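You operate a simulated robot arm through the tools that you are given. There is no shell and no other tool. Be economical: measure what you need, move in short steps, check, and stop when the job is done.

Carry out the task below with a simulated robot arm. There is one attempt and no reset: what you move stays moved.

Task
Press the damson and quince lids, then pack damson in the green well and quince in the blue.
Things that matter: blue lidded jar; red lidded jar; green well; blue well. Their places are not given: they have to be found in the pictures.

It is judged by the outcome, as a careful person would: the job done as asked, and still so three seconds after it is handed in. It fails if anything else is knocked over, pushed out of place, dropped, spilled or broken. Lids that push on must go on centred and level and be pressed home; caps that screw on are set level and turned clockwise until they are tight.

Robot
A 6-joint arm with a two-finger parallel gripper, fixed in place. Base frame: the origin is at the foot of the arm, x ahead of it, y to its left, z up; the work surface is at about z = 910. Lengths are in mm, angles in rad, forces in N, time in s.
With the tool pointing down near the work surface it reaches from about 360 to 760 mm from the base axis. Its first joint turns from -1.152 to 1.152 rad. Payload 2.45 kg.
Tool frame: the origin (TCP) lies between the finger pads and is the grasp point; the fingertips stand 24 mm ahead of it; z points along the fingers, y is the line along which they close. The gripper opens to 68 mm. The fingers are 17 mm wide and 10 mm thick; the gripper's body (40 by 70 mm) begins 41 mm behind the TCP.
Orientation is that of the tool frame in the base frame, as a unit quaternion [x, y, z, w]. With the fingers straight down and closing along the base's y, the tool's x points along the base's -x, its y along +y and its z along -z.

Tools
- The arm moves only by the tool drive_tool. Its argument "steps" is text: rows parted by semicolons, each of 7 numbers parted by spaces: the shift along the base's x, y, z in mm, then the turn, a rotation vector about the base's x, y, z in rad, then the finger opening in mm, from 0 to 68. In form: x y z wx wy wz jaw; .... A call has 1 to 20 rows; each row is the pose to reach, as a shift and turn from the pose commanded when the call began. Rows are played at 5 a second. More than 50 mm and 0.15 rad between two rows, or a gripper value outside its range, and nothing of the call is played. A pose out of reach is approached as far as the arm can. The call stops where the force on the tool passes 40 N (or 10 N more than at its start, if that is more) or the arm is blocked; 0.2 s more then pass. Each finger travels about 108 mm/s and halts on what it meets, pressing with about 26 N; the grip force reading is that of the motor and also rises with nothing between the fingers. The clock runs only during rows and for 0.2 s after the last one: add rows that repeat a pose to give the fingers time. The reply holds the time, the measured pose of the TCP, the force on the tool along the base axes, the opening and the grip force, in the units named above and with some noise, and new pictures: "pictures" is both (left out), scene, wrist or none.
- Cameras (640 x 400 px; columns grow to the right, rows downward): "scene" is fixed at [170.4, 412.8, 1478.2]; the picture's right is [-0.74, -0.67, 0.00], its down [-0.30, 0.33, -0.90] and it looks along [0.60, -0.66, -0.44] (base axes); focal length 327 px, centre (320, 200). "wrist" rides on the gripper at [-32, 0, -39] in the tool frame; the picture's right is [0.00, -1.00, 0.00], its down [0.97, 0.00, -0.24] and it looks along [0.24, 0.00, 0.97] (tool axes); focal length 218 px, centre (320, 200).
- pixel_to_xyz(camera, pixels): for up to 12 pixels [column, row] of the newest picture of that camera ("zoom" is the newest enlarged one), the place [x, y, z] in the base frame of the surface seen there, good to about 2 mm. No time passes.
- zoom(camera, box): a new picture of the part [left, top, right, bottom] of that camera's present view, enlarged. No time passes.
- job_done(): hands the job in; it is judged then, once.

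Go step by step. Measure first, check grasps and placings, and put right what went wrong. The budget is 80 turns and 120 pictures, counting those below and the enlarged ones. Unless the task says otherwise, let go and move clear before handing in, and close with one line.

The tools are called after "Emit:" as name(argument=value, ...) on one line, values as JSON. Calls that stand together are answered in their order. drive_tool: Moves the arm, as the interface text tells. Its arguments: {"type":"object","properties":{"steps":{"type":"string"},"pictures":{"type":"string","enum":["both","scene","wrist","none"]}},"required":["steps"]} The other tools are called the same way: pixel_to_xyz (camera, pixels) gives the place of the surface under pixels of a picture; zoom (camera, box) takes an enlarged picture of a part of a camera's view; job_done () hands the job in.

At the start:

```text
time_s: 0.0
eef_pos: [478.7, 153.2, 1307.1]
tool_rot: [-0.001, 1.0, 0.002, 0.001]
force: [-0.2, -0.5, -0.4]
width: 67.9
gripper_force: 0.0
```

scene: 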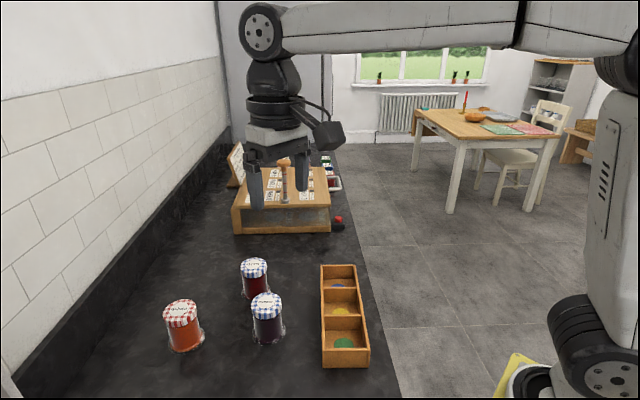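
wrist: 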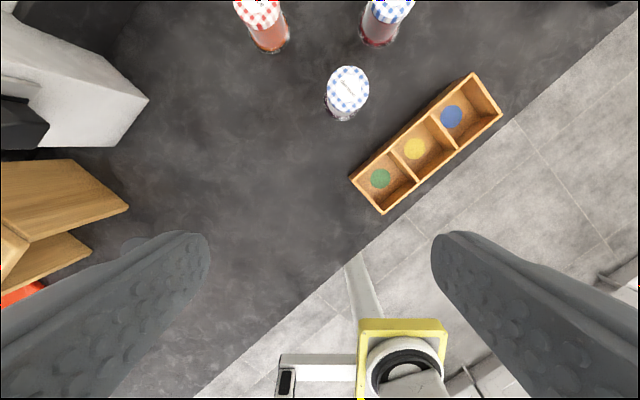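

The pictures show three jars (one red-checked lid, two blue-checked lids) and a tray with green, yellow and blue wells. I will zoom to read the labels before choosing jars.

Emit:
zoom(camera="scene", box=[150, 240, 310, 360])

Emit:
zoom(camera="scene", box=[215, 130, 355, 240])

Emit:
pixel_to_xyz(camera="scene", pixels=[[180, 311], [266, 304], [254, 266], [343, 344], [341, 312], [338, 288], [323, 345], [369, 350], [355, 266], [322, 267], [345, 330], [300, 370]])

```text
3.33 times, centred on (230, 300) of scene
```

zoom: 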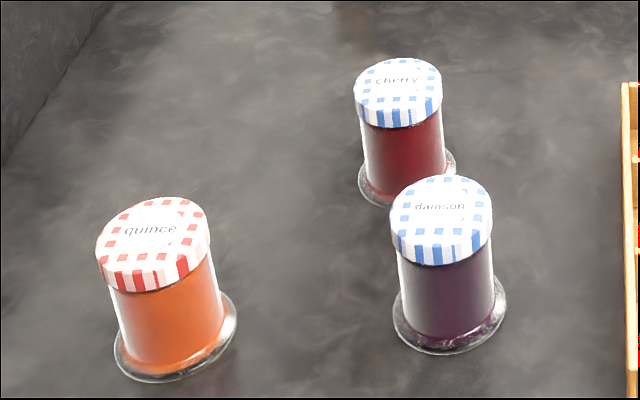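

```text
3.64 times, centred on (285, 185) of scene
```

zoom: 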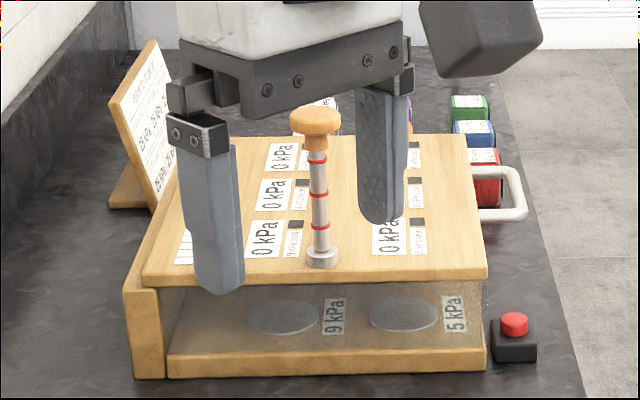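

```text
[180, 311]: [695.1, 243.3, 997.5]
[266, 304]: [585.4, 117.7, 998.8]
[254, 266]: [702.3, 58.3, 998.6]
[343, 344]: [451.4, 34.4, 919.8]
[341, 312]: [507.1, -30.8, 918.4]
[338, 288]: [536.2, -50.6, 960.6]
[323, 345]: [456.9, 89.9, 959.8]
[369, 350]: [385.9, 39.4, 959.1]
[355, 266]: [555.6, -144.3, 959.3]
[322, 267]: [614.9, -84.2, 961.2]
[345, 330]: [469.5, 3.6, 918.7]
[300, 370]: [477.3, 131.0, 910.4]
```

The labels read quince (red lid, front left), damson (front blue lid) and cherry (the other blue lid). I will look at the wrist view for lid and tray geometry, and at the sign.

Emit:
zoom(camera="wrist", box=[220, 0, 520, 220])

Emit:
pixel_to_xyz(camera="wrist", pixels=[[328, 90], [368, 90], [348, 68], [348, 90], [348, 109], [380, 179], [415, 149], [452, 116], [259, 10], [387, 8], [340, 119], [400, 180]])

Emit:
pixel_to_xyz(camera="scene", pixels=[[164, 313], [198, 314], [180, 301], [180, 320], [251, 304], [282, 304], [266, 294], [266, 313], [186, 345], [268, 335]])

```text
1.82 times, centred on (370, 110) of wrist
```

zoom: 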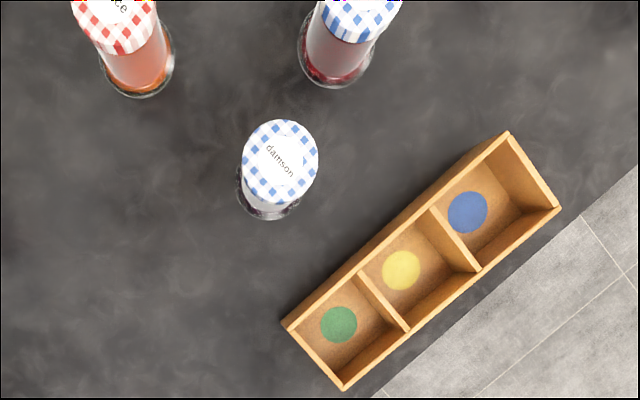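

```text
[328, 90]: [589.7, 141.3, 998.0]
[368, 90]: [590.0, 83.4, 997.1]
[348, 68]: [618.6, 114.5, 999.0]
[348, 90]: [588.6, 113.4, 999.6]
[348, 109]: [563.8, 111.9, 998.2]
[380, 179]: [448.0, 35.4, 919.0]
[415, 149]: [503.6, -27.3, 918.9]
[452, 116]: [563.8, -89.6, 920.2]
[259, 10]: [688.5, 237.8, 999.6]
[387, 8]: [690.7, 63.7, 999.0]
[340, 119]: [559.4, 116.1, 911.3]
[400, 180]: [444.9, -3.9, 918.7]
```

```text
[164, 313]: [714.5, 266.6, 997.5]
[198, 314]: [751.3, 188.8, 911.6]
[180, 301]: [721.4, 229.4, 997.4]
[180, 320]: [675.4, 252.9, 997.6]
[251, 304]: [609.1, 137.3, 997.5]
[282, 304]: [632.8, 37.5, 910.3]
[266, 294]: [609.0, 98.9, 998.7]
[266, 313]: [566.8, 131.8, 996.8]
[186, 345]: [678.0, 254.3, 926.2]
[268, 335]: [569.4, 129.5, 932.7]
```

Damson's lid centre is near (590, 113, 998), quince's near (697, 241, 998), and the green, yellow and blue discs are about 85 mm apart. I will move above damson with the fingers open to refine the lid centre.

Emit:
drive_tool(steps="30 -10 -35 0 0 0 68; 60 -20 -70 0 0 0 68; 90 -30 -100 0 0 0 68; 111 -40 -130 0 0 0 68; 111 -40 -130 0 0 0 68; 111 -40 -130 0 0 0 68")

```text
time_s: 1.4
eef_pos: [588.2, 113.6, 1176.6]
tool_rot: [-0.001, 1.0, 0.002, 0.001]
force: [-0.1, 0.5, -0.2]
width: 67.9
gripper_force: 0.0
```

scene: 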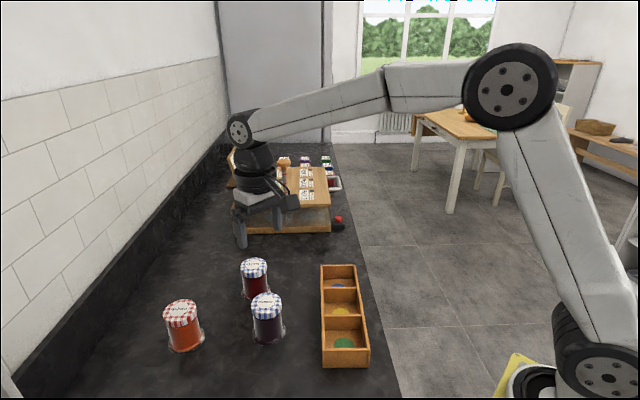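
wrist: 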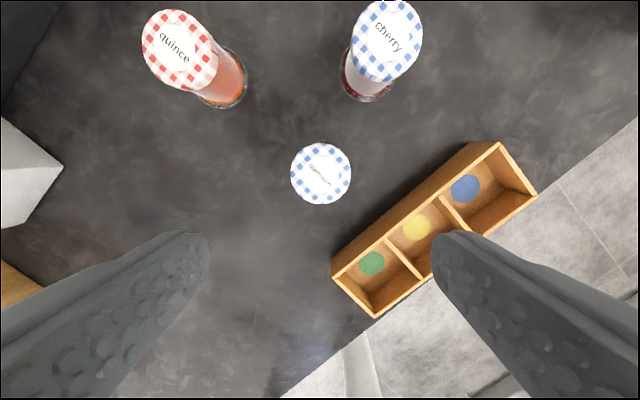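

The damson lid is now at about (321, 173) in the wrist view. I will measure its edges, the other lids and the tray rims.

Emit:
pixel_to_xyz(camera="wrist", pixels=[[293, 173], [349, 173], [321, 145], [321, 201], [321, 173], [180, 50], [387, 40], [376, 314], [421, 275], [389, 241], [332, 267], [498, 145]])

Emit:
pixel_to_xyz(camera="wrist", pixels=[[145, 40], [216, 60], [185, 13], [175, 86], [343, 85], [372, 263], [465, 188], [445, 195], [470, 228], [534, 195], [404, 258], [417, 227]])

Emit:
zoom(camera="wrist", box=[320, 130, 550, 330])

```text
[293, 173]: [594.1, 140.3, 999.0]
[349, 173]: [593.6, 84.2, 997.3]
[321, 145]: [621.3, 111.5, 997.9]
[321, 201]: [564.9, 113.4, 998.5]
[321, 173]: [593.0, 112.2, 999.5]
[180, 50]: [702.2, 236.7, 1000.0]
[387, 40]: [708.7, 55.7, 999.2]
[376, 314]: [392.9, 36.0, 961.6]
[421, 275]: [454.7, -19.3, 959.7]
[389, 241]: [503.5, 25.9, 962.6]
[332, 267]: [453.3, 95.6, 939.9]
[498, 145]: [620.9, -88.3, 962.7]
```

```text
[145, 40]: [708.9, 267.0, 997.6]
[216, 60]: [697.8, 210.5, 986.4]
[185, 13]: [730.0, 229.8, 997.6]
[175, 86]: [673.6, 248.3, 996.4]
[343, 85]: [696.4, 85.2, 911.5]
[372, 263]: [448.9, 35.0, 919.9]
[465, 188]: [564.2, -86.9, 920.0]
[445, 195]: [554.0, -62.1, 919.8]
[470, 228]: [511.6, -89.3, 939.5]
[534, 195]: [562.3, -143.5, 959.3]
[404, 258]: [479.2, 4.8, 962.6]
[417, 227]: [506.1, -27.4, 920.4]
```

```text
2.00 times, centred on (435, 230) of wrist
```

zoom: 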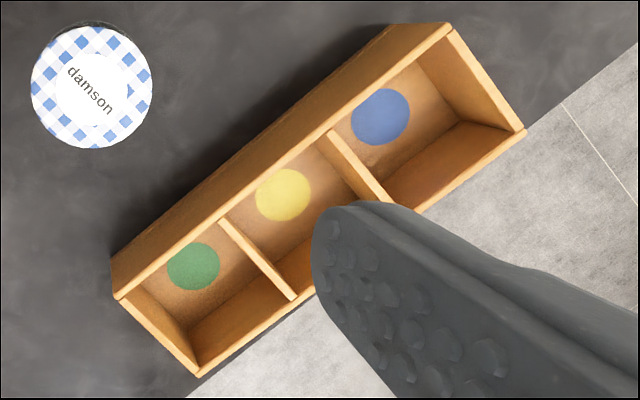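

The damson lid is centred at (593, 112), about 57 mm across with its top at 998. I will close the fingers and descend to just above it.

Emit:
drive_tool(steps="4 -1 0 0 0 0 30; 4 -1 -30 0 0 0 0; 4 -1 -70 0 0 0 0; 4 -1 -105 0 0 0 0; 4 -1 -130 0 0 0 0; 4 -1 -140 0 0 0 0; 4 -1 -145 0 0 0 0; 4 -1 -145 0 0 0 0")

```text
time_s: 3.2
eef_pos: [592.2, 111.4, 1032.6]
tool_rot: [-0.001, 1.0, 0.002, 0.001]
force: [-0.4, -0.2, 0.1]
width: 0.1
gripper_force: 23.3
```

scene: 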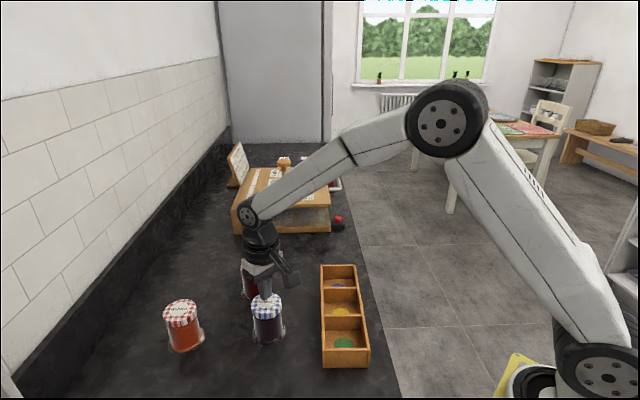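
wrist: 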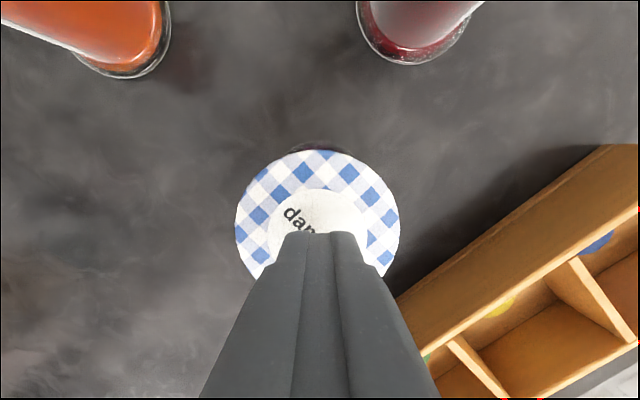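

The closed fingers stand centred about 10 mm above the damson lid. Now I press in small steps; the call stops by itself on force.

Emit:
drive_tool(steps="1 1 -4 0 0 0 0; 1 1 -7 0 0 0 0; 1 1 -9 0 0 0 0; 1 1 -10 0 0 0 0; 1 1 -11 0 0 0 0; 1 1 -12 0 0 0 0; 1 1 -13 0 0 0 0; 1 1 -14 0 0 0 0; 1 1 -15 0 0 0 0; 1 1 -16 0 0 0 0; 1 1 -17 0 0 0 0; 1 1 -18 0 0 0 0", pictures="none")

```text
time_s: 5.0
eef_pos: [596.0, 112.5, 1023.0]
tool_rot: [-0.002, 1.0, 0.002, 0.004]
force: [0.7, 0.2, 4.1]
width: 0.2
gripper_force: 23.5
stopped in row 8: the force on the tool passed its limit (the readings are from after the stop); the commanded pose is now the measured one
```

The press stopped on the force limit with the tip at about z 999, so the lid barely moved. I will zoom in to see whether it is seated.

Emit:
zoom(camera="scene", box=[226, 250, 306, 350])

Emit:
zoom(camera="scene", box=[226, 280, 290, 320])

```text
4.00 times, centred on (266, 300) of scene
```

zoom: 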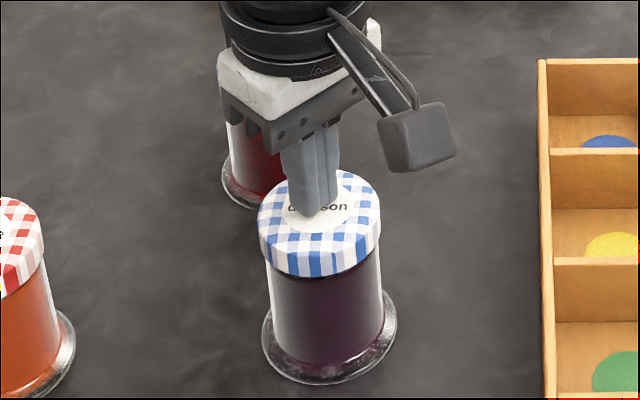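

```text
10.00 times, centred on (258, 300) of scene
```

zoom: 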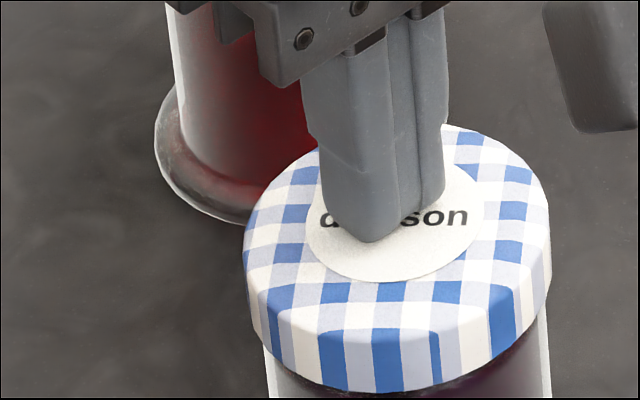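

The lid looks level, and the force has relaxed to 4 N after the stop. I will press again to see whether it gives any further.

Emit:
drive_tool(steps="-3 0 2 0 0 0 0; -3 0 2 0 0 0 0; -3 0 0 0 0 0 0; -3 0 -1 0 0 0 0; -3 0 -2 0 0 0 0; -3 0 -3 0 0 0 0; -3 0 -3.5 0 0 0 0; -3 0 -4 0 0 0 0; -3 0 -4.5 0 0 0 0; -3 0 -5 0 0 0 0; -3 0 -5.5 0 0 0 0; -3 0 -6 0 0 0 0; -3 0 -7 0 0 0 0; -3 0 -8 0 0 0 0", pictures="none")

```text
time_s: 6.5
eef_pos: [594.7, 113.1, 1022.7]
tool_rot: [-0.001, 1.0, 0.003, 0.007]
force: [-0.9, 0.0, 5.2]
width: 0.0
gripper_force: 24.1
stopped in row 7: the force on the tool passed its limit (the readings are from after the stop); the commanded pose is now the measured one
```

The second press stopped at the same height (1022.7), so the damson lid is hard home. I will lift and go above quince.

Emit:
drive_tool(steps="0 0 40 0 0 0 0; 0 0 80 0 0 0 0; 30 32 100 0 0 0 30; 60 65 100 0 0 0 60; 85 97 100 0 0 0 68; 107 125 100 0 0 0 68; 107 125 100 0 0 0 68; 107 125 100 0 0 0 68")

```text
time_s: 8.2
eef_pos: [703.7, 238.2, 1122.7]
tool_rot: [-0.001, 1.0, 0.003, 0.005]
force: [0.0, -0.2, 0.6]
width: 67.9
gripper_force: 0.0
```

scene: 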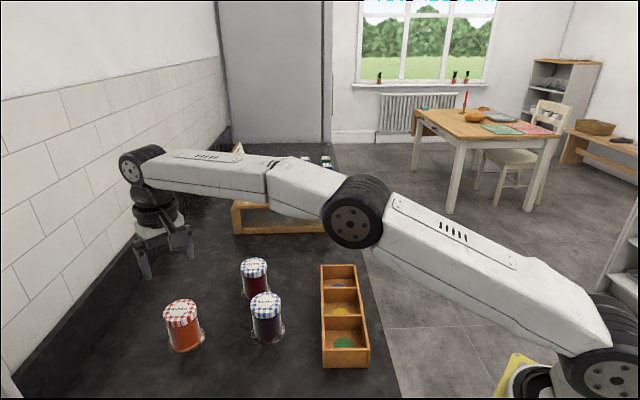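
wrist: 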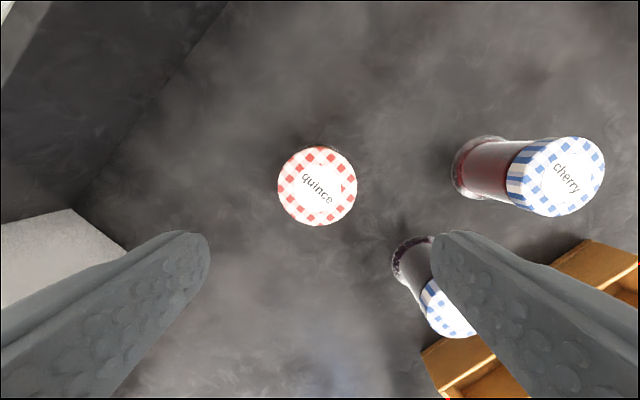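

The quince lid is at about (317, 186) in the wrist view. I will measure it and compare lid heights between the pressed and unpressed jars.

Emit:
pixel_to_xyz(camera="wrist", pixels=[[280, 186], [355, 186], [317, 149], [317, 223], [317, 186], [306, 204], [330, 204]])

Emit:
zoom(camera="scene", box=[150, 240, 310, 360])

Emit:
pixel_to_xyz(camera="scene", pixels=[[260, 297], [266, 299], [273, 299], [266, 308], [254, 262], [254, 270], [175, 310], [183, 306]])

```text
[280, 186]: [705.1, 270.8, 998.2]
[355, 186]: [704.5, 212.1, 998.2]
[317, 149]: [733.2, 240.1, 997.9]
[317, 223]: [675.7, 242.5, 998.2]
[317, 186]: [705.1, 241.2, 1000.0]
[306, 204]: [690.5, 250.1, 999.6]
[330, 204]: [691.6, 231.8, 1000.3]
```

```text
3.33 times, centred on (230, 300) of scene
```

zoom: 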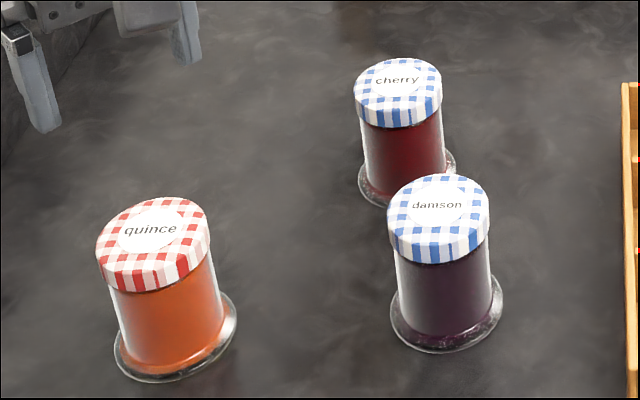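

```text
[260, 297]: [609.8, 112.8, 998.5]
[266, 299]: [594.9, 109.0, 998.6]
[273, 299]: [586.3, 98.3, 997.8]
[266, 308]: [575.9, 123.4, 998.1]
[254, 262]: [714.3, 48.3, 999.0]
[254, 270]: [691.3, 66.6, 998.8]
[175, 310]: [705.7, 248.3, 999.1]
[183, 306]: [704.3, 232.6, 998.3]
```

Quince is centred at (704.5, 241) with its top at about 999, and damson shifted by only a millimetre. Next I close the fingers and press quince.

Emit:
drive_tool(steps="1 3 0 0 0 0 30; 1 3 0 0 0 0 0; 1 3 -35 0 0 0 0; 1 3 -65 0 0 0 0; 1 3 -82 0 0 0 0; 1 3 -92 0 0 0 0; 1 3 -95 0 0 0 0; 1 3 -97 0 0 0 0; 1 3 -98 0 0 0 0; 1 3 -99 0 0 0 0; 1 3 -100 0 0 0 0; 1 3 -101 0 0 0 0; 1 3 -102 0 0 0 0; 1 3 -103 0 0 0 0; 1 3 -104 0 0 0 0; 1 3 -105 0 0 0 0; 1 3 -106 0 0 0 0; 1 3 -107 0 0 0 0")

```text
time_s: 11.9
eef_pos: [703.4, 241.5, 1022.0]
tool_rot: [-0.001, 1.0, 0.004, 0.01]
force: [0.1, -0.4, 4.2]
width: 0.2
gripper_force: 23.5
stopped in row 18: the force on the tool passed its limit (the readings are from after the stop); the commanded pose is now the measured one
```

scene: 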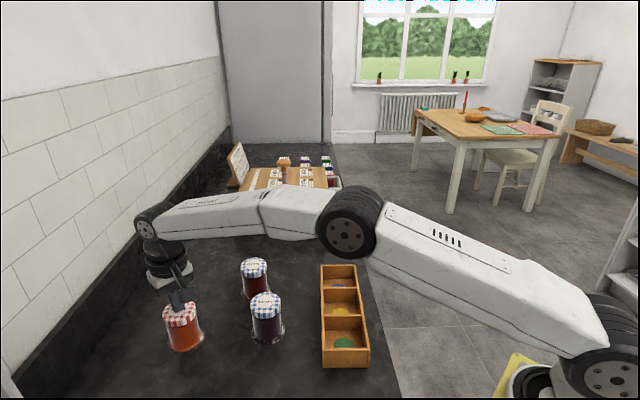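
wrist: 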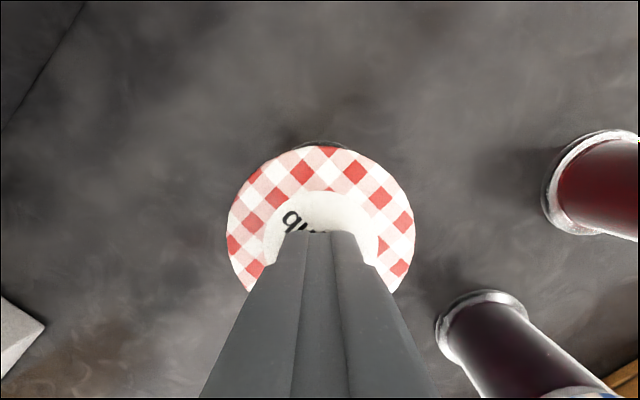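

Quince's lid held firm at the same height (1022) while the command went 7 mm below it, so it is pressed home. I will rise, open, correct the small tilt and check the alignment.

Emit:
drive_tool(steps="0 0 20 0 0 0 0; 1 0 50 -0.004 0.01 0 30; 1 0 50 -0.008 0.02 0 68; 1 0 50 -0.008 0.02 0 68; 1 0 50 -0.008 0.02 0 68")

```text
time_s: 13.1
eef_pos: [703.7, 241.2, 1070.8]
tool_rot: [0.0, 1.0, -0.001, -0.001]
force: [0.6, -0.5, 0.1]
width: 67.9
gripper_force: 0.0
```

scene: 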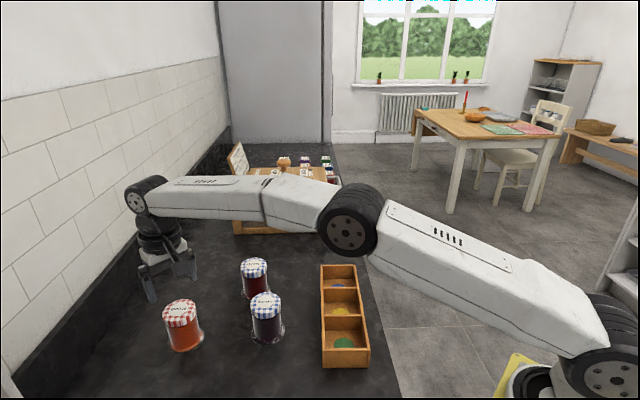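
wrist: 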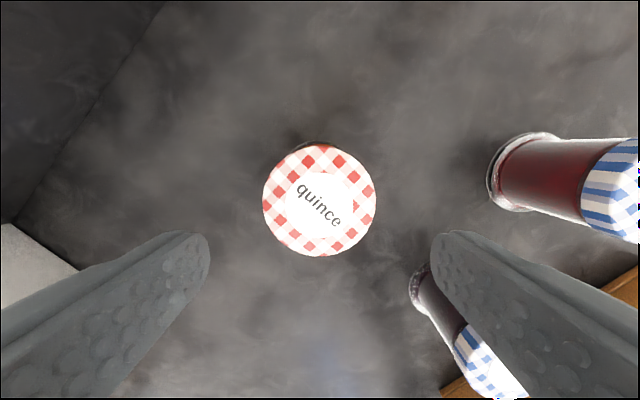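

The tool is level again and the quince lid is at (319, 200), midway between the fingers. I will confirm the centre before descending.

Emit:
pixel_to_xyz(camera="wrist", pixels=[[265, 200], [374, 200], [319, 147], [319, 254]])

```text
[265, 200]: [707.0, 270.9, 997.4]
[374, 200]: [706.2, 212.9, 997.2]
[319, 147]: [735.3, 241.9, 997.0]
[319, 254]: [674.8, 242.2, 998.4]
```

Quince's centre is (705, 242), so I descend with the fingers either side of it to TCP z about 970, then close.

Emit:
drive_tool(steps="1 0.5 -20 0 0 0 68; 1 0.5 -45 0 0 0 68; 1 0.5 -65 0 0 0 68; 1 0.5 -85 0 0 0 68; 1 0.5 -95 0 0 0 68; 1 0.5 -102 0 0 0 68; 1 0.5 -102 0 0 0 68; 1 0.5 -102 0 0 0 60; 1 0.5 -102 0 0 0 50; 1 0.5 -102 0 0 0 50; 1 0.5 -102 0 0 0 50")

```text
time_s: 15.5
eef_pos: [706.6, 241.3, 968.8]
tool_rot: [-0.002, 1.0, 0.0, -0.001]
force: [0.7, 0.0, 0.2]
width: 61.2
gripper_force: 26.1
```

scene: 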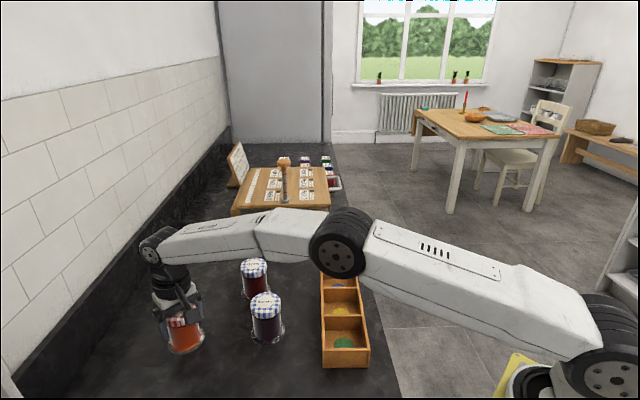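
wrist: 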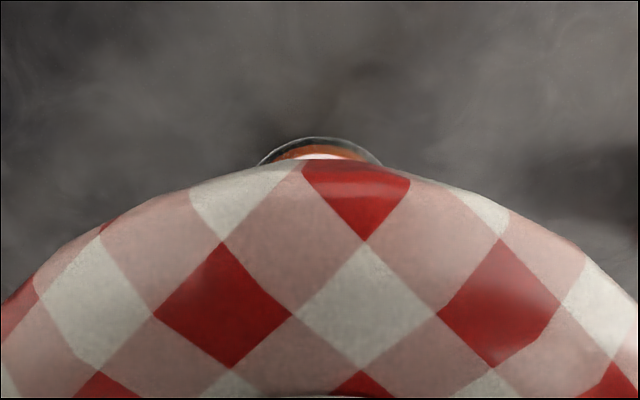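

The grip reads 61 mm on the lid with full force. I will lift slowly and check that the jar comes up whole.

Emit:
drive_tool(steps="0 0 5 0 0 0 50; 0 0 12 0 0 0 50; 0 0 25 0 0 0 50; 0 0 45 0 0 0 50; 0 0 70 0 0 0 50; 0 0 95 0 0 0 50; 0 0 115 0 0 0 50; 0 0 130 0 0 0 50; 0 0 130 0 0 0 50")

Emit:
zoom(camera="scene", box=[110, 200, 310, 360])

```text
time_s: 17.5
eef_pos: [705.0, 241.6, 1098.2]
tool_rot: [-0.001, 1.0, 0.0, -0.001]
force: [-0.1, 0.5, -2.9]
width: 61.3
gripper_force: 25.8
```

scene: 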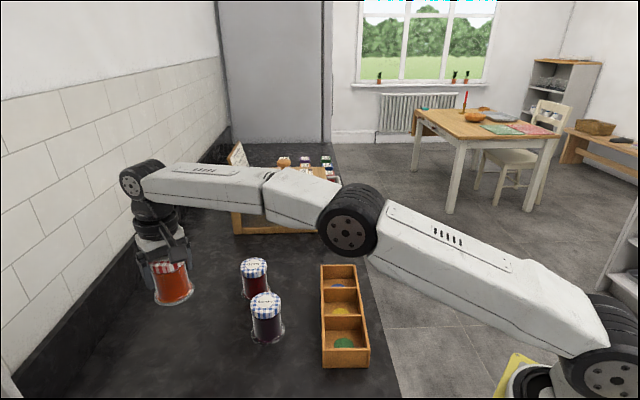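
wrist: 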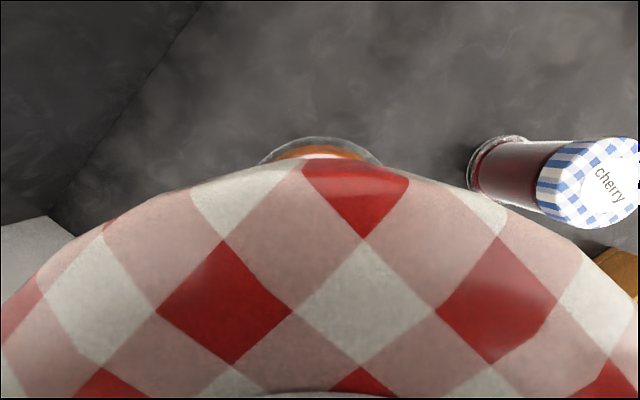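

```text
2.50 times, centred on (210, 280) of scene
```

zoom: 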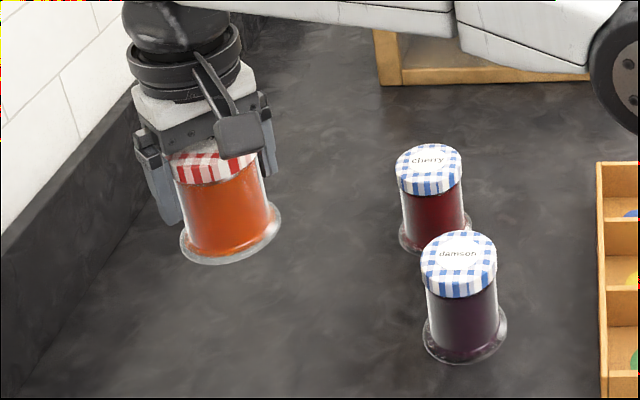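

The quince jar hangs straight with its lid on (force -2.9 N). I will carry it at this height to above the blue well at (564, -88).

Emit:
drive_tool(steps="-6 -14 0 0 0 0 50; -17 -40 0 0 0 0 50; -30 -70 0 0 0 0 50; -43 -100 0 0 0 0 50; -56 -130 0 0 0 0 50; -69 -160 0 0 0 0 50; -82 -190 0 0 0 0 50; -95 -220 0 0 0 0 50; -107 -250 0 0 0 0 50; -120 -280 0 0 0 0 50; -130 -304 0 0 0 0 50; -137 -320 0 0 0 0 50; -141 -329.5 0 0 0 0 50; -141 -329.5 0 0 0 0 50; -141 -329.5 0 0 0 0 50")

Emit:
zoom(camera="scene", box=[230, 180, 430, 380])

```text
time_s: 20.7
eef_pos: [565.0, -86.0, 1099.6]
tool_rot: [-0.001, 1.0, 0.0, -0.001]
force: [0.1, -1.1, -2.3]
width: 61.3
gripper_force: 26.4
```

scene: 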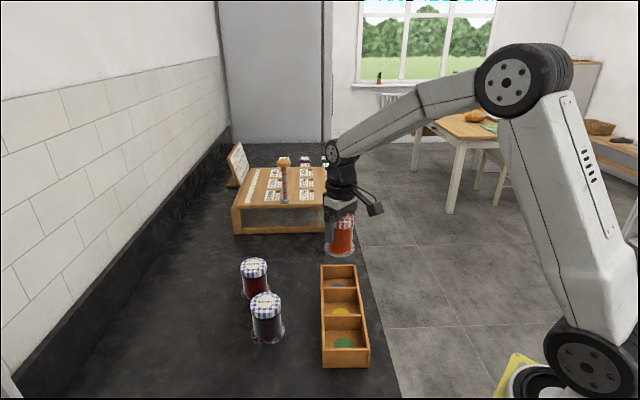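
wrist: 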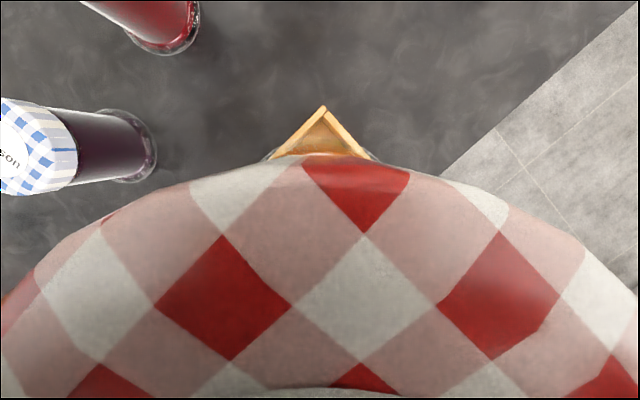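

```text
2.00 times, centred on (330, 280) of scene
```

zoom: 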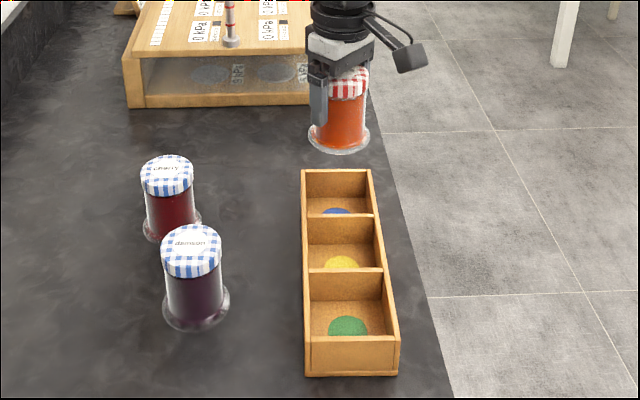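

The jar hangs above the blue well. I will measure the inner rims of the blue well precisely in this clear scene view.

Emit:
pixel_to_xyz(camera="zoom", pixels=[[303, 171], [370, 171], [303, 215], [377, 215], [305, 270], [382, 269], [309, 342], [398, 340], [337, 212], [341, 262], [347, 328], [337, 171]])

Emit:
pixel_to_xyz(camera="wrist", pixels=[[322, 108], [322, 116], [275, 156], [367, 156], [345, 130], [299, 130]])

```text
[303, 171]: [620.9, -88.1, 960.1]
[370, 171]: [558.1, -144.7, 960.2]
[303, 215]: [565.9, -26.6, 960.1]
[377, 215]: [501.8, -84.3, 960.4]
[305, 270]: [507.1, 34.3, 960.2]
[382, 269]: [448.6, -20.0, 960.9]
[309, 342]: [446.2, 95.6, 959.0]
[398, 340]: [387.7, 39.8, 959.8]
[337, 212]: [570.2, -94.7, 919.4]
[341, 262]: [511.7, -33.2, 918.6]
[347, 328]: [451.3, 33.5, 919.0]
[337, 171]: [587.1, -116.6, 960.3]
```

```text
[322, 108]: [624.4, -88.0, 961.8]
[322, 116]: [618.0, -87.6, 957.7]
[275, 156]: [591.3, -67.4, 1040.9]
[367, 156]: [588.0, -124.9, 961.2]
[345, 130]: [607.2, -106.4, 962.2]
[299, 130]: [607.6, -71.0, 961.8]
```

The blue well's centre works out at about (563, -87). I will lower to just above the rim (jar bottom about 970) and check.

Emit:
drive_tool(steps="-1.5 0 -20 0 0 0 50; -1.5 0 -45 0 0 0 50; -1.5 0 -60 0 0 0 50; -1.5 0 -70 0 0 0 50; -1.5 0 -70 0 0 0 50")

Emit:
zoom(camera="scene", box=[290, 210, 390, 310])

Emit:
zoom(camera="wrist", box=[240, 80, 400, 180])

```text
time_s: 21.9
eef_pos: [561.3, -87.2, 1029.1]
tool_rot: [-0.001, 1.0, -0.001, -0.001]
force: [-0.1, -0.5, -2.1]
width: 61.5
gripper_force: 25.4
```

scene: 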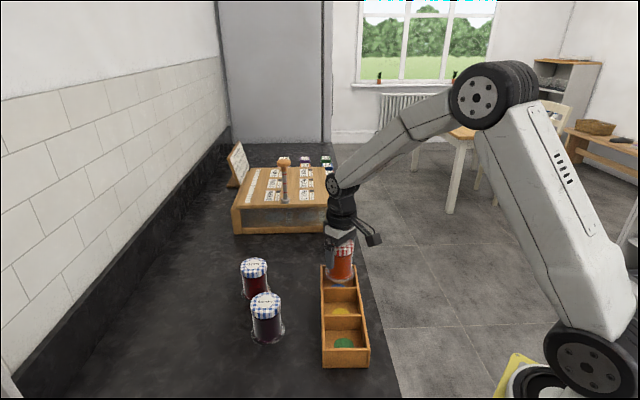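
wrist: 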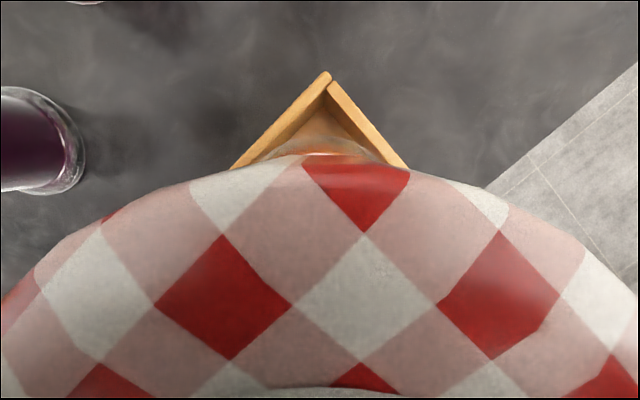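

```text
4.00 times, centred on (340, 260) of scene
```

zoom: 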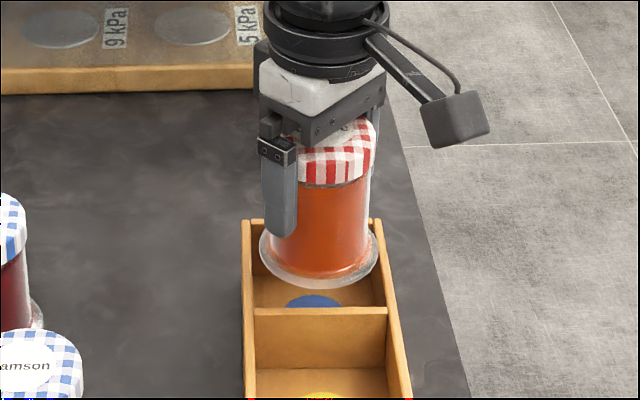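

```text
4.00 times, centred on (320, 130) of wrist
```

zoom: 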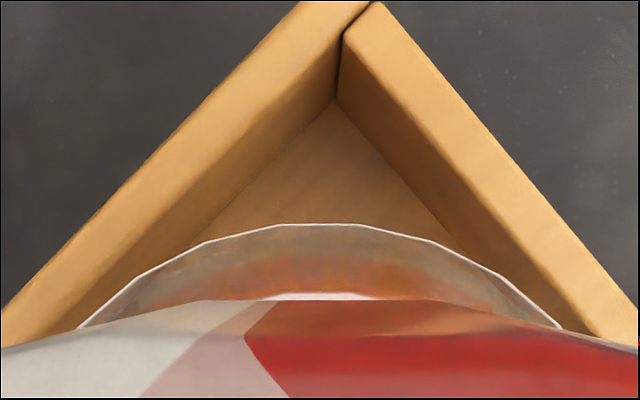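

The jar looks very slightly left of the well's far corner in the wrist zoom. I will measure the corner and rim edges at this closer range.

Emit:
pixel_to_xyz(camera="zoom", pixels=[[339, 110], [345, 28], [200, 140], [480, 150], [240, 140], [450, 160], [250, 115], [420, 80], [320, 226], [100, 315], [545, 318]])

```text
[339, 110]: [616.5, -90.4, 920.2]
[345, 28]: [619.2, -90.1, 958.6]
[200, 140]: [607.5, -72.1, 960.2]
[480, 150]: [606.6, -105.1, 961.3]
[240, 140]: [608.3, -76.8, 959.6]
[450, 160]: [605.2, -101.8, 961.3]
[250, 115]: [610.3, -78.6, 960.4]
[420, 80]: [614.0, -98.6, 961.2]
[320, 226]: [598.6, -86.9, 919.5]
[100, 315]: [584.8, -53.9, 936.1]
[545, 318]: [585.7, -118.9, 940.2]
```

The inner corner is at (616.5, -90), putting the well centre at about (562, -88), within a millimetre of the tool. I will lower into the well gently until contact.

Emit:
drive_tool(steps="0 -0.7 -8 0 0 0 50; 0 -0.7 -16 0 0 0 50; 0 -0.7 -24 0 0 0 50; 0 -0.7 -32 0 0 0 50; 0 -0.7 -38 0 0 0 50; 0 -0.7 -43 0 0 0 50; 0 -0.7 -46 0 0 0 50; 0 -0.7 -48 0 0 0 50; 0 -0.7 -49 0 0 0 50", pictures="none")

```text
time_s: 23.9
eef_pos: [563.3, -87.9, 981.3]
tool_rot: [-0.001, 1.0, -0.001, -0.001]
force: [0.1, 0.4, -3.4]
width: 61.4
gripper_force: 25.4
```

The jar is still hanging freely at TCP z 981 with no side force, so I go down the last few millimetres to touch.

Emit:
drive_tool(steps="0 0 -1 0 0 0 50; 0 0 -2 0 0 0 50; 0 0 -3 0 0 0 50; 0 0 -3.5 0 0 0 50; 0 0 -3.5 0 0 0 50")

Emit:
zoom(camera="scene", box=[290, 210, 390, 310])

```text
time_s: 25.1
eef_pos: [563.2, -88.2, 976.2]
tool_rot: [-0.001, 1.0, 0.0, -0.001]
force: [-3.0, -0.4, 3.6]
width: 61.4
gripper_force: 25.8
```

scene: 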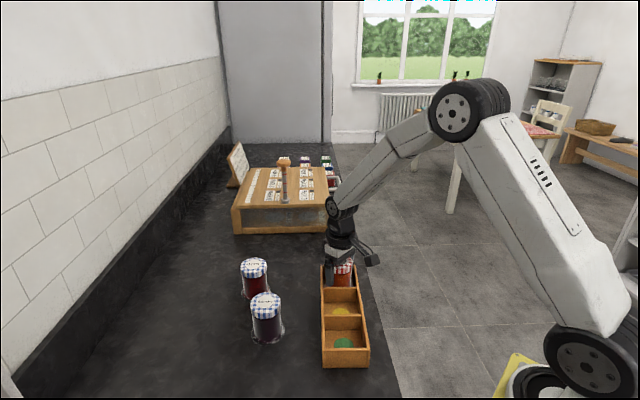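
wrist: 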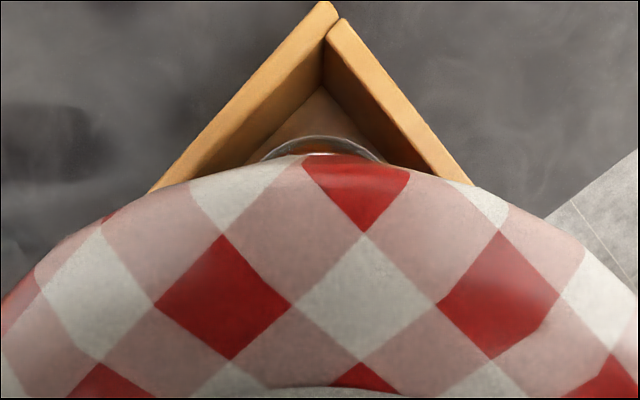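

```text
4.00 times, centred on (340, 260) of scene
```

zoom: 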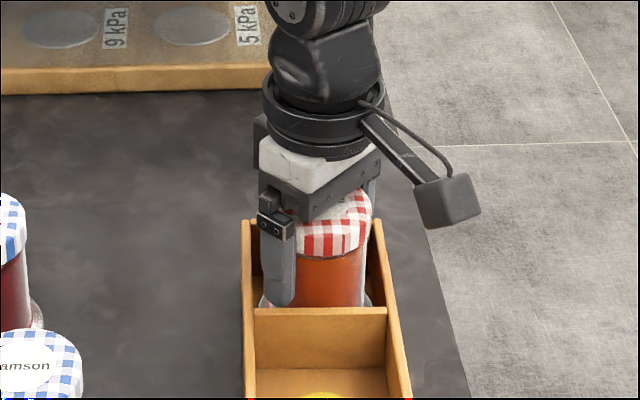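

The force turned to +3.6 N at z 976, so quince stands on the well floor. I will open just enough, keeping clear of the well's corners, and rise straight up.

Emit:
drive_tool(steps="0 0 0.5 0 0 0 63; 0 0 0.5 0 0 0 66; 0 0 0.5 0 0 0 66; 0 0 8 0 0 0 66; 0 0 20 0 0 0 66; 0 0 40 0 0 0 66; 0 0 75 0 0 0 66; 0 0 110 0 0 0 66; 0 0 110 0 0 0 66")

Emit:
zoom(camera="scene", box=[230, 200, 390, 380])

```text
time_s: 27.1
eef_pos: [562.1, -88.4, 1088.7]
tool_rot: [-0.001, 1.0, 0.0, 0.0]
force: [-0.1, -0.4, 0.3]
width: 65.9
gripper_force: 0.0
```

scene: 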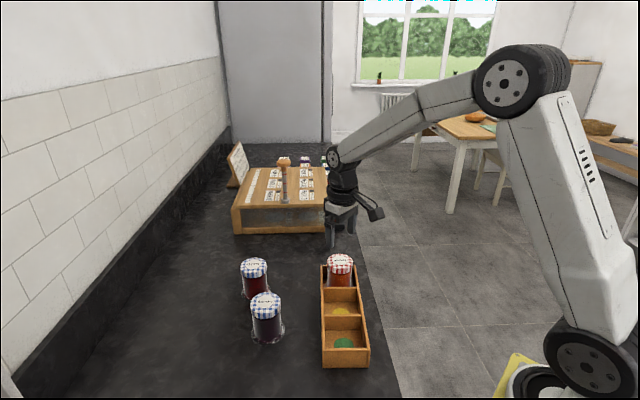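
wrist: 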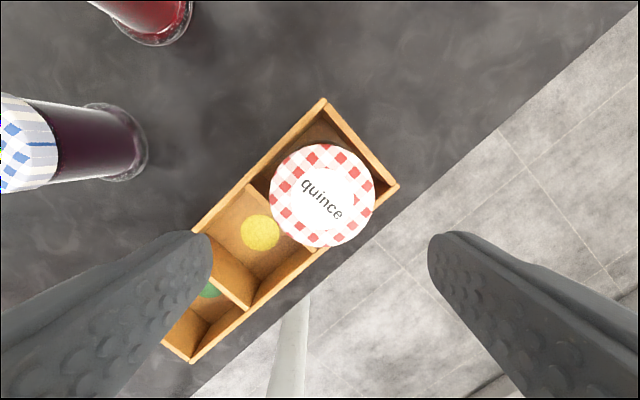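

```text
2.22 times, centred on (310, 290) of scene
```

zoom: 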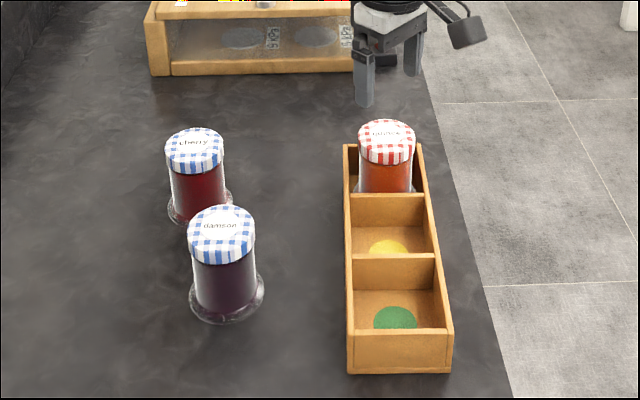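

Quince stands upright in the blue well, lid on. I will move above damson at this height.

Emit:
drive_tool(steps="5 33 0 0 0 0 68; 10 66 0 0 0 0 68; 15 100 0 0 0 0 68; 21 135 0 0 0 0 68; 26 170 0 0 0 0 68; 31 200 0 0 0 0 68; 31 200 0 0 0 0 68; 31 200 0 0 0 0 68", pictures="wrist")

```text
time_s: 28.9
eef_pos: [596.2, 112.3, 1086.5]
tool_rot: [0.0, 1.0, 0.0, -0.001]
force: [0.8, 0.3, -0.3]
width: 67.9
gripper_force: 0.0
```

wrist: 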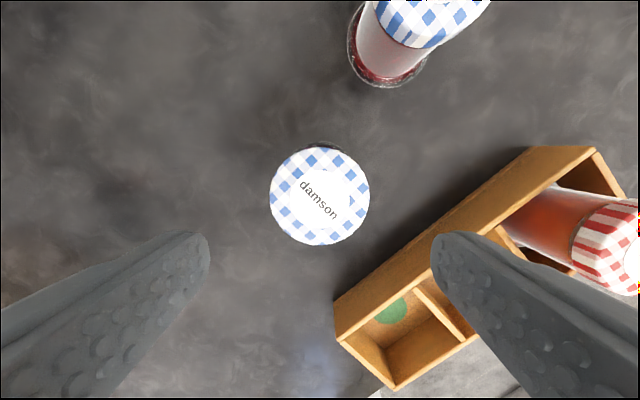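

The damson lid is at (320, 196) in the wrist view. I will measure its centre.

Emit:
pixel_to_xyz(camera="wrist", pixels=[[271, 196], [368, 196], [320, 149], [320, 244], [390, 311], [336, 341], [392, 386]])

```text
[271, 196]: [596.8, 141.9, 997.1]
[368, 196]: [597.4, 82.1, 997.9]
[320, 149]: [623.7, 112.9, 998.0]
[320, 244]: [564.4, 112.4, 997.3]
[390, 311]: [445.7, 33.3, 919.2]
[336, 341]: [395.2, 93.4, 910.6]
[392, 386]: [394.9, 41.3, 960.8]
```

Damson is centred at (594.5, 112.3), under the tool. I will descend around it to z about 970 and grip.

Emit:
drive_tool(steps="0 0 -25 0 0 0 68; 0 0 -55 0 0 0 68; 0 0 -80 0 0 0 68; 0 0 -100 0 0 0 68; 0 0 -110 0 0 0 68; 0 0 -117 0 0 0 68; 0 0 -117 0 0 0 68; 0 0 -117 0 0 0 60; 0 0 -117 0 0 0 50; 0 0 -117 0 0 0 50; 0 0 -117 0 0 0 50", pictures="none")

```text
time_s: 31.3
eef_pos: [594.4, 111.3, 970.0]
tool_rot: [-0.001, 1.0, 0.001, 0.0]
force: [-0.7, 0.8, 0.0]
width: 61.3
gripper_force: 26.4
```

Damson is gripped at 61 mm with full force. I will lift it and carry it to above the green well at (447, 35).

Emit:
drive_tool(steps="0 0 5 0 0 0 50; 0 0 12 0 0 0 50; 0 0 25 0 0 0 50; 0 0 45 0 0 0 50; 0 0 65 0 0 0 50; -6 -3 80 0 0 0 50; -25 -13 80 0 0 0 50; -50 -26 80 0 0 0 50; -75 -39 80 0 0 0 50; -100 -52 80 0 0 0 50; -123 -64 80 0 0 0 50; -138 -72 80 0 0 0 50; -147 -77 80 0 0 0 50; -147 -77 65 0 0 0 50; -147 -77 60 0 0 0 50; -147 -77 60 0 0 0 50")

Emit:
zoom(camera="wrist", box=[240, 80, 400, 180])

Emit:
zoom(camera="scene", box=[270, 240, 430, 390])

```text
time_s: 34.7
eef_pos: [447.0, 34.2, 1028.7]
tool_rot: [-0.001, 1.0, 0.0, -0.001]
force: [0.6, 0.0, -3.2]
width: 61.3
gripper_force: 26.4
```

scene: 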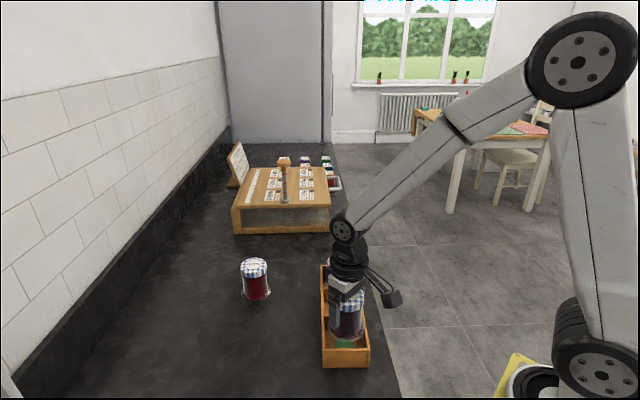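
wrist: 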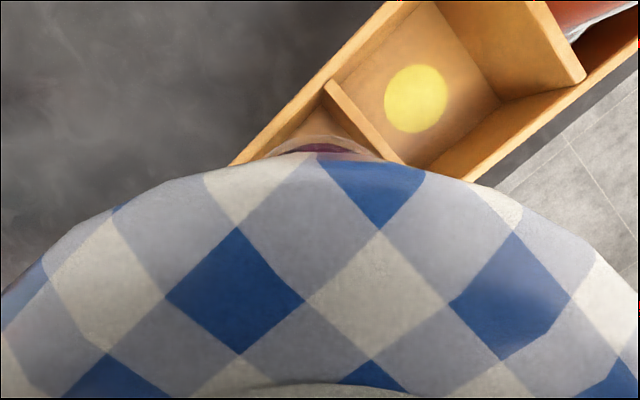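

```text
4.00 times, centred on (320, 130) of wrist
```

zoom: 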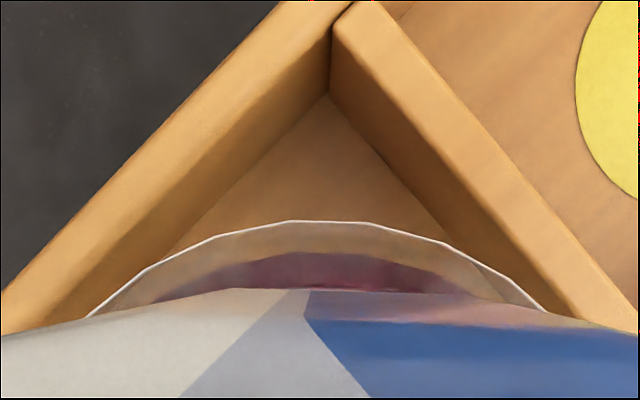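

```text
2.67 times, centred on (350, 315) of scene
```

zoom: 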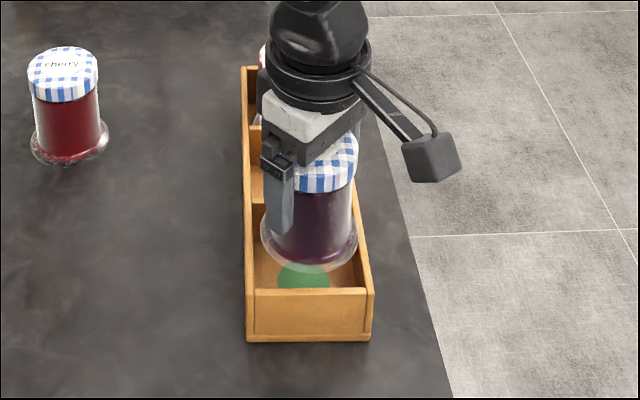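

Damson hangs whole above the green well. I will measure the inner far corner, at about (322, 104) in the wrist view, to check centring.

Emit:
pixel_to_xyz(camera="wrist", pixels=[[322.3, 105], [323, 86], [313, 135]])

```text
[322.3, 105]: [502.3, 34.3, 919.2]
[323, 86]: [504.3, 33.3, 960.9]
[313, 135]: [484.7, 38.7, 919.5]
```

The inner corner is at (502.3, 34), so the well centre is about (448, 36). I will shift by one millimetre and lower slowly to contact.

Emit:
drive_tool(steps="0.8 1 -8 0 0 0 50; 0.8 1 -16 0 0 0 50; 0.8 1 -24 0 0 0 50; 0.8 1 -32 0 0 0 50; 0.8 1 -38 0 0 0 50; 0.8 1 -43 0 0 0 50; 0.8 1 -46 0 0 0 50; 0.8 1 -48 0 0 0 50; 0.8 1 -49 0 0 0 50; 0.8 1 -50 0 0 0 50; 0.8 1 -51 0 0 0 50; 0.8 1 -51.5 0 0 0 50; 0.8 1 -51.5 0 0 0 50")

```text
time_s: 37.5
eef_pos: [448.2, 35.5, 977.3]
tool_rot: [-0.002, 1.0, -0.001, -0.001]
force: [0.5, 0.2, -4.4]
width: 61.4
gripper_force: 26.3
```

scene: 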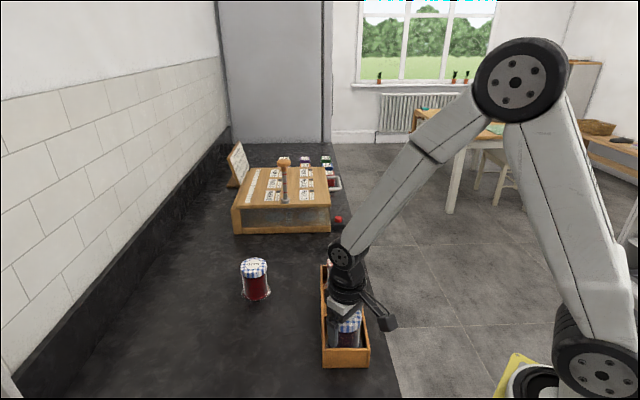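
wrist: 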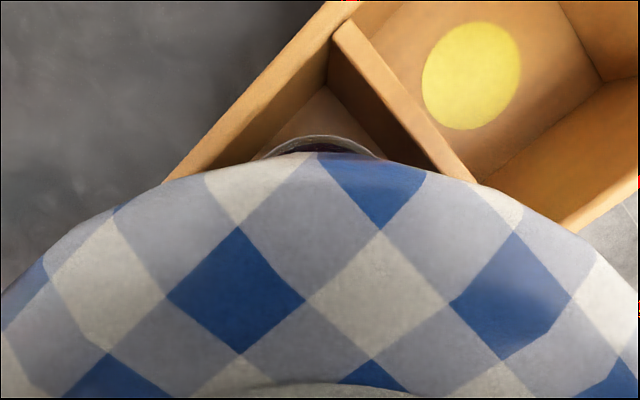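

Damson is inside the well but still hanging (-4.4 N). I go down the last millimetres.

Emit:
drive_tool(steps="0 0 -0.5 0 0 0 50; 0 0 -1 0 0 0 50; 0 0 -1.5 0 0 0 50; 0 0 -2 0 0 0 50; 0 0 -2 0 0 0 50", pictures="none")

```text
time_s: 38.7
eef_pos: [449.4, 37.0, 976.5]
tool_rot: [-0.001, 1.0, 0.0, 0.001]
force: [-2.4, 0.6, 16.2]
width: 61.5
gripper_force: 25.9
```

Contact reads +16 N, so damson rests on the floor. I ease up a millimetre, release, and rise straight up.

Emit:
drive_tool(steps="0 0 1.2 0 0 0 50; 0 0 1.2 0 0 0 63; 0 0 1.2 0 0 0 66; 0 0 1.2 0 0 0 66; 0 0 9 0 0 0 66; 0 0 20 0 0 0 66; 0 0 40 0 0 0 66; 0 0 75 0 0 0 66; 0 0 115 0 0 0 66; 0 0 150 0 0 0 66; 0 0 150 0 0 0 66")

Emit:
zoom(camera="scene", box=[230, 230, 390, 380])

Emit:
pixel_to_xyz(camera="zoom", pixels=[[303, 130]])

```text
time_s: 41.1
eef_pos: [446.4, 38.0, 1126.1]
tool_rot: [0.0, 1.0, 0.0, -0.002]
force: [0.5, -1.5, 0.8]
width: 66.5
gripper_force: 0.2
```

scene: 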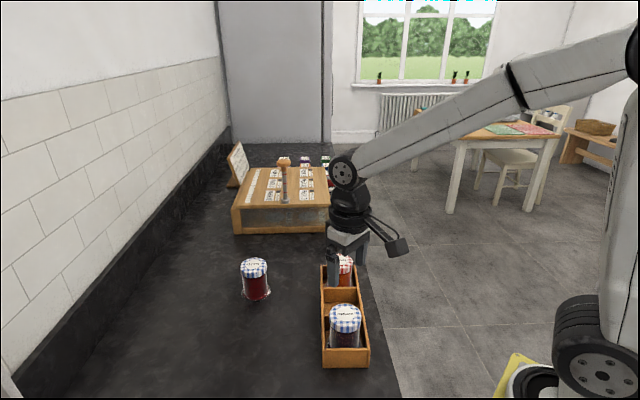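
wrist: 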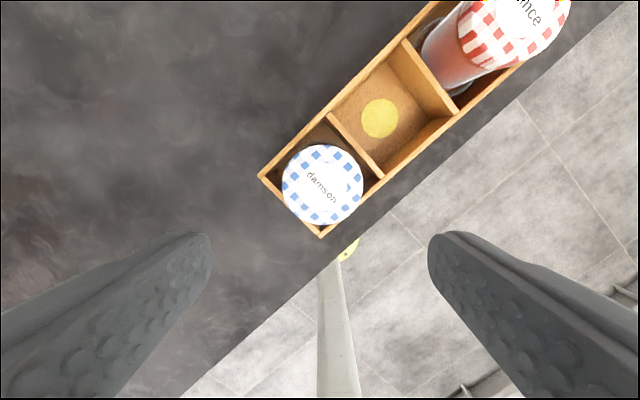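

```text
2.67 times, centred on (310, 305) of scene
```

zoom: 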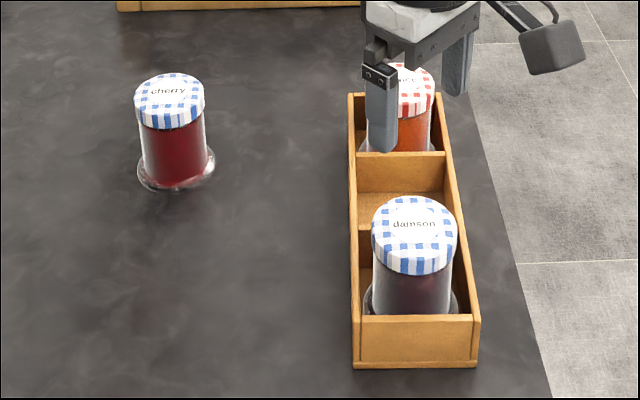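

```text
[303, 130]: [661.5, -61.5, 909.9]
```

Both jars stand in their wells and cherry is untouched. I will check that the lids are level by measuring their heights.

Emit:
pixel_to_xyz(camera="wrist", pixels=[[287, 184], [357, 184], [322, 150], [322, 218], [265, 177], [321, 233], [505, 15], [550, 25], [525, 45]])

```text
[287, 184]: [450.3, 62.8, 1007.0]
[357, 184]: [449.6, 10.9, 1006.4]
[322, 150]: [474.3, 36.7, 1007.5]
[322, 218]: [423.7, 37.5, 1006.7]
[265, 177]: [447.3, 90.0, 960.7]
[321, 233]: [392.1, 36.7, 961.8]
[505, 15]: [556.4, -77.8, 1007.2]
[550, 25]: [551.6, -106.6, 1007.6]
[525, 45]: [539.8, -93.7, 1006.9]
```

Both lids are level at z about 1007, which is the well floor plus the jar height. The tray has not moved and the gripper is clear, so I hand in.

Emit:
job_done()

```text
The job is handed in.
```

I pressed the damson and quince lids until they would go no further, then packed damson in the green well and quince in the blue; both stand upright with level lids, and cherry was not touched.
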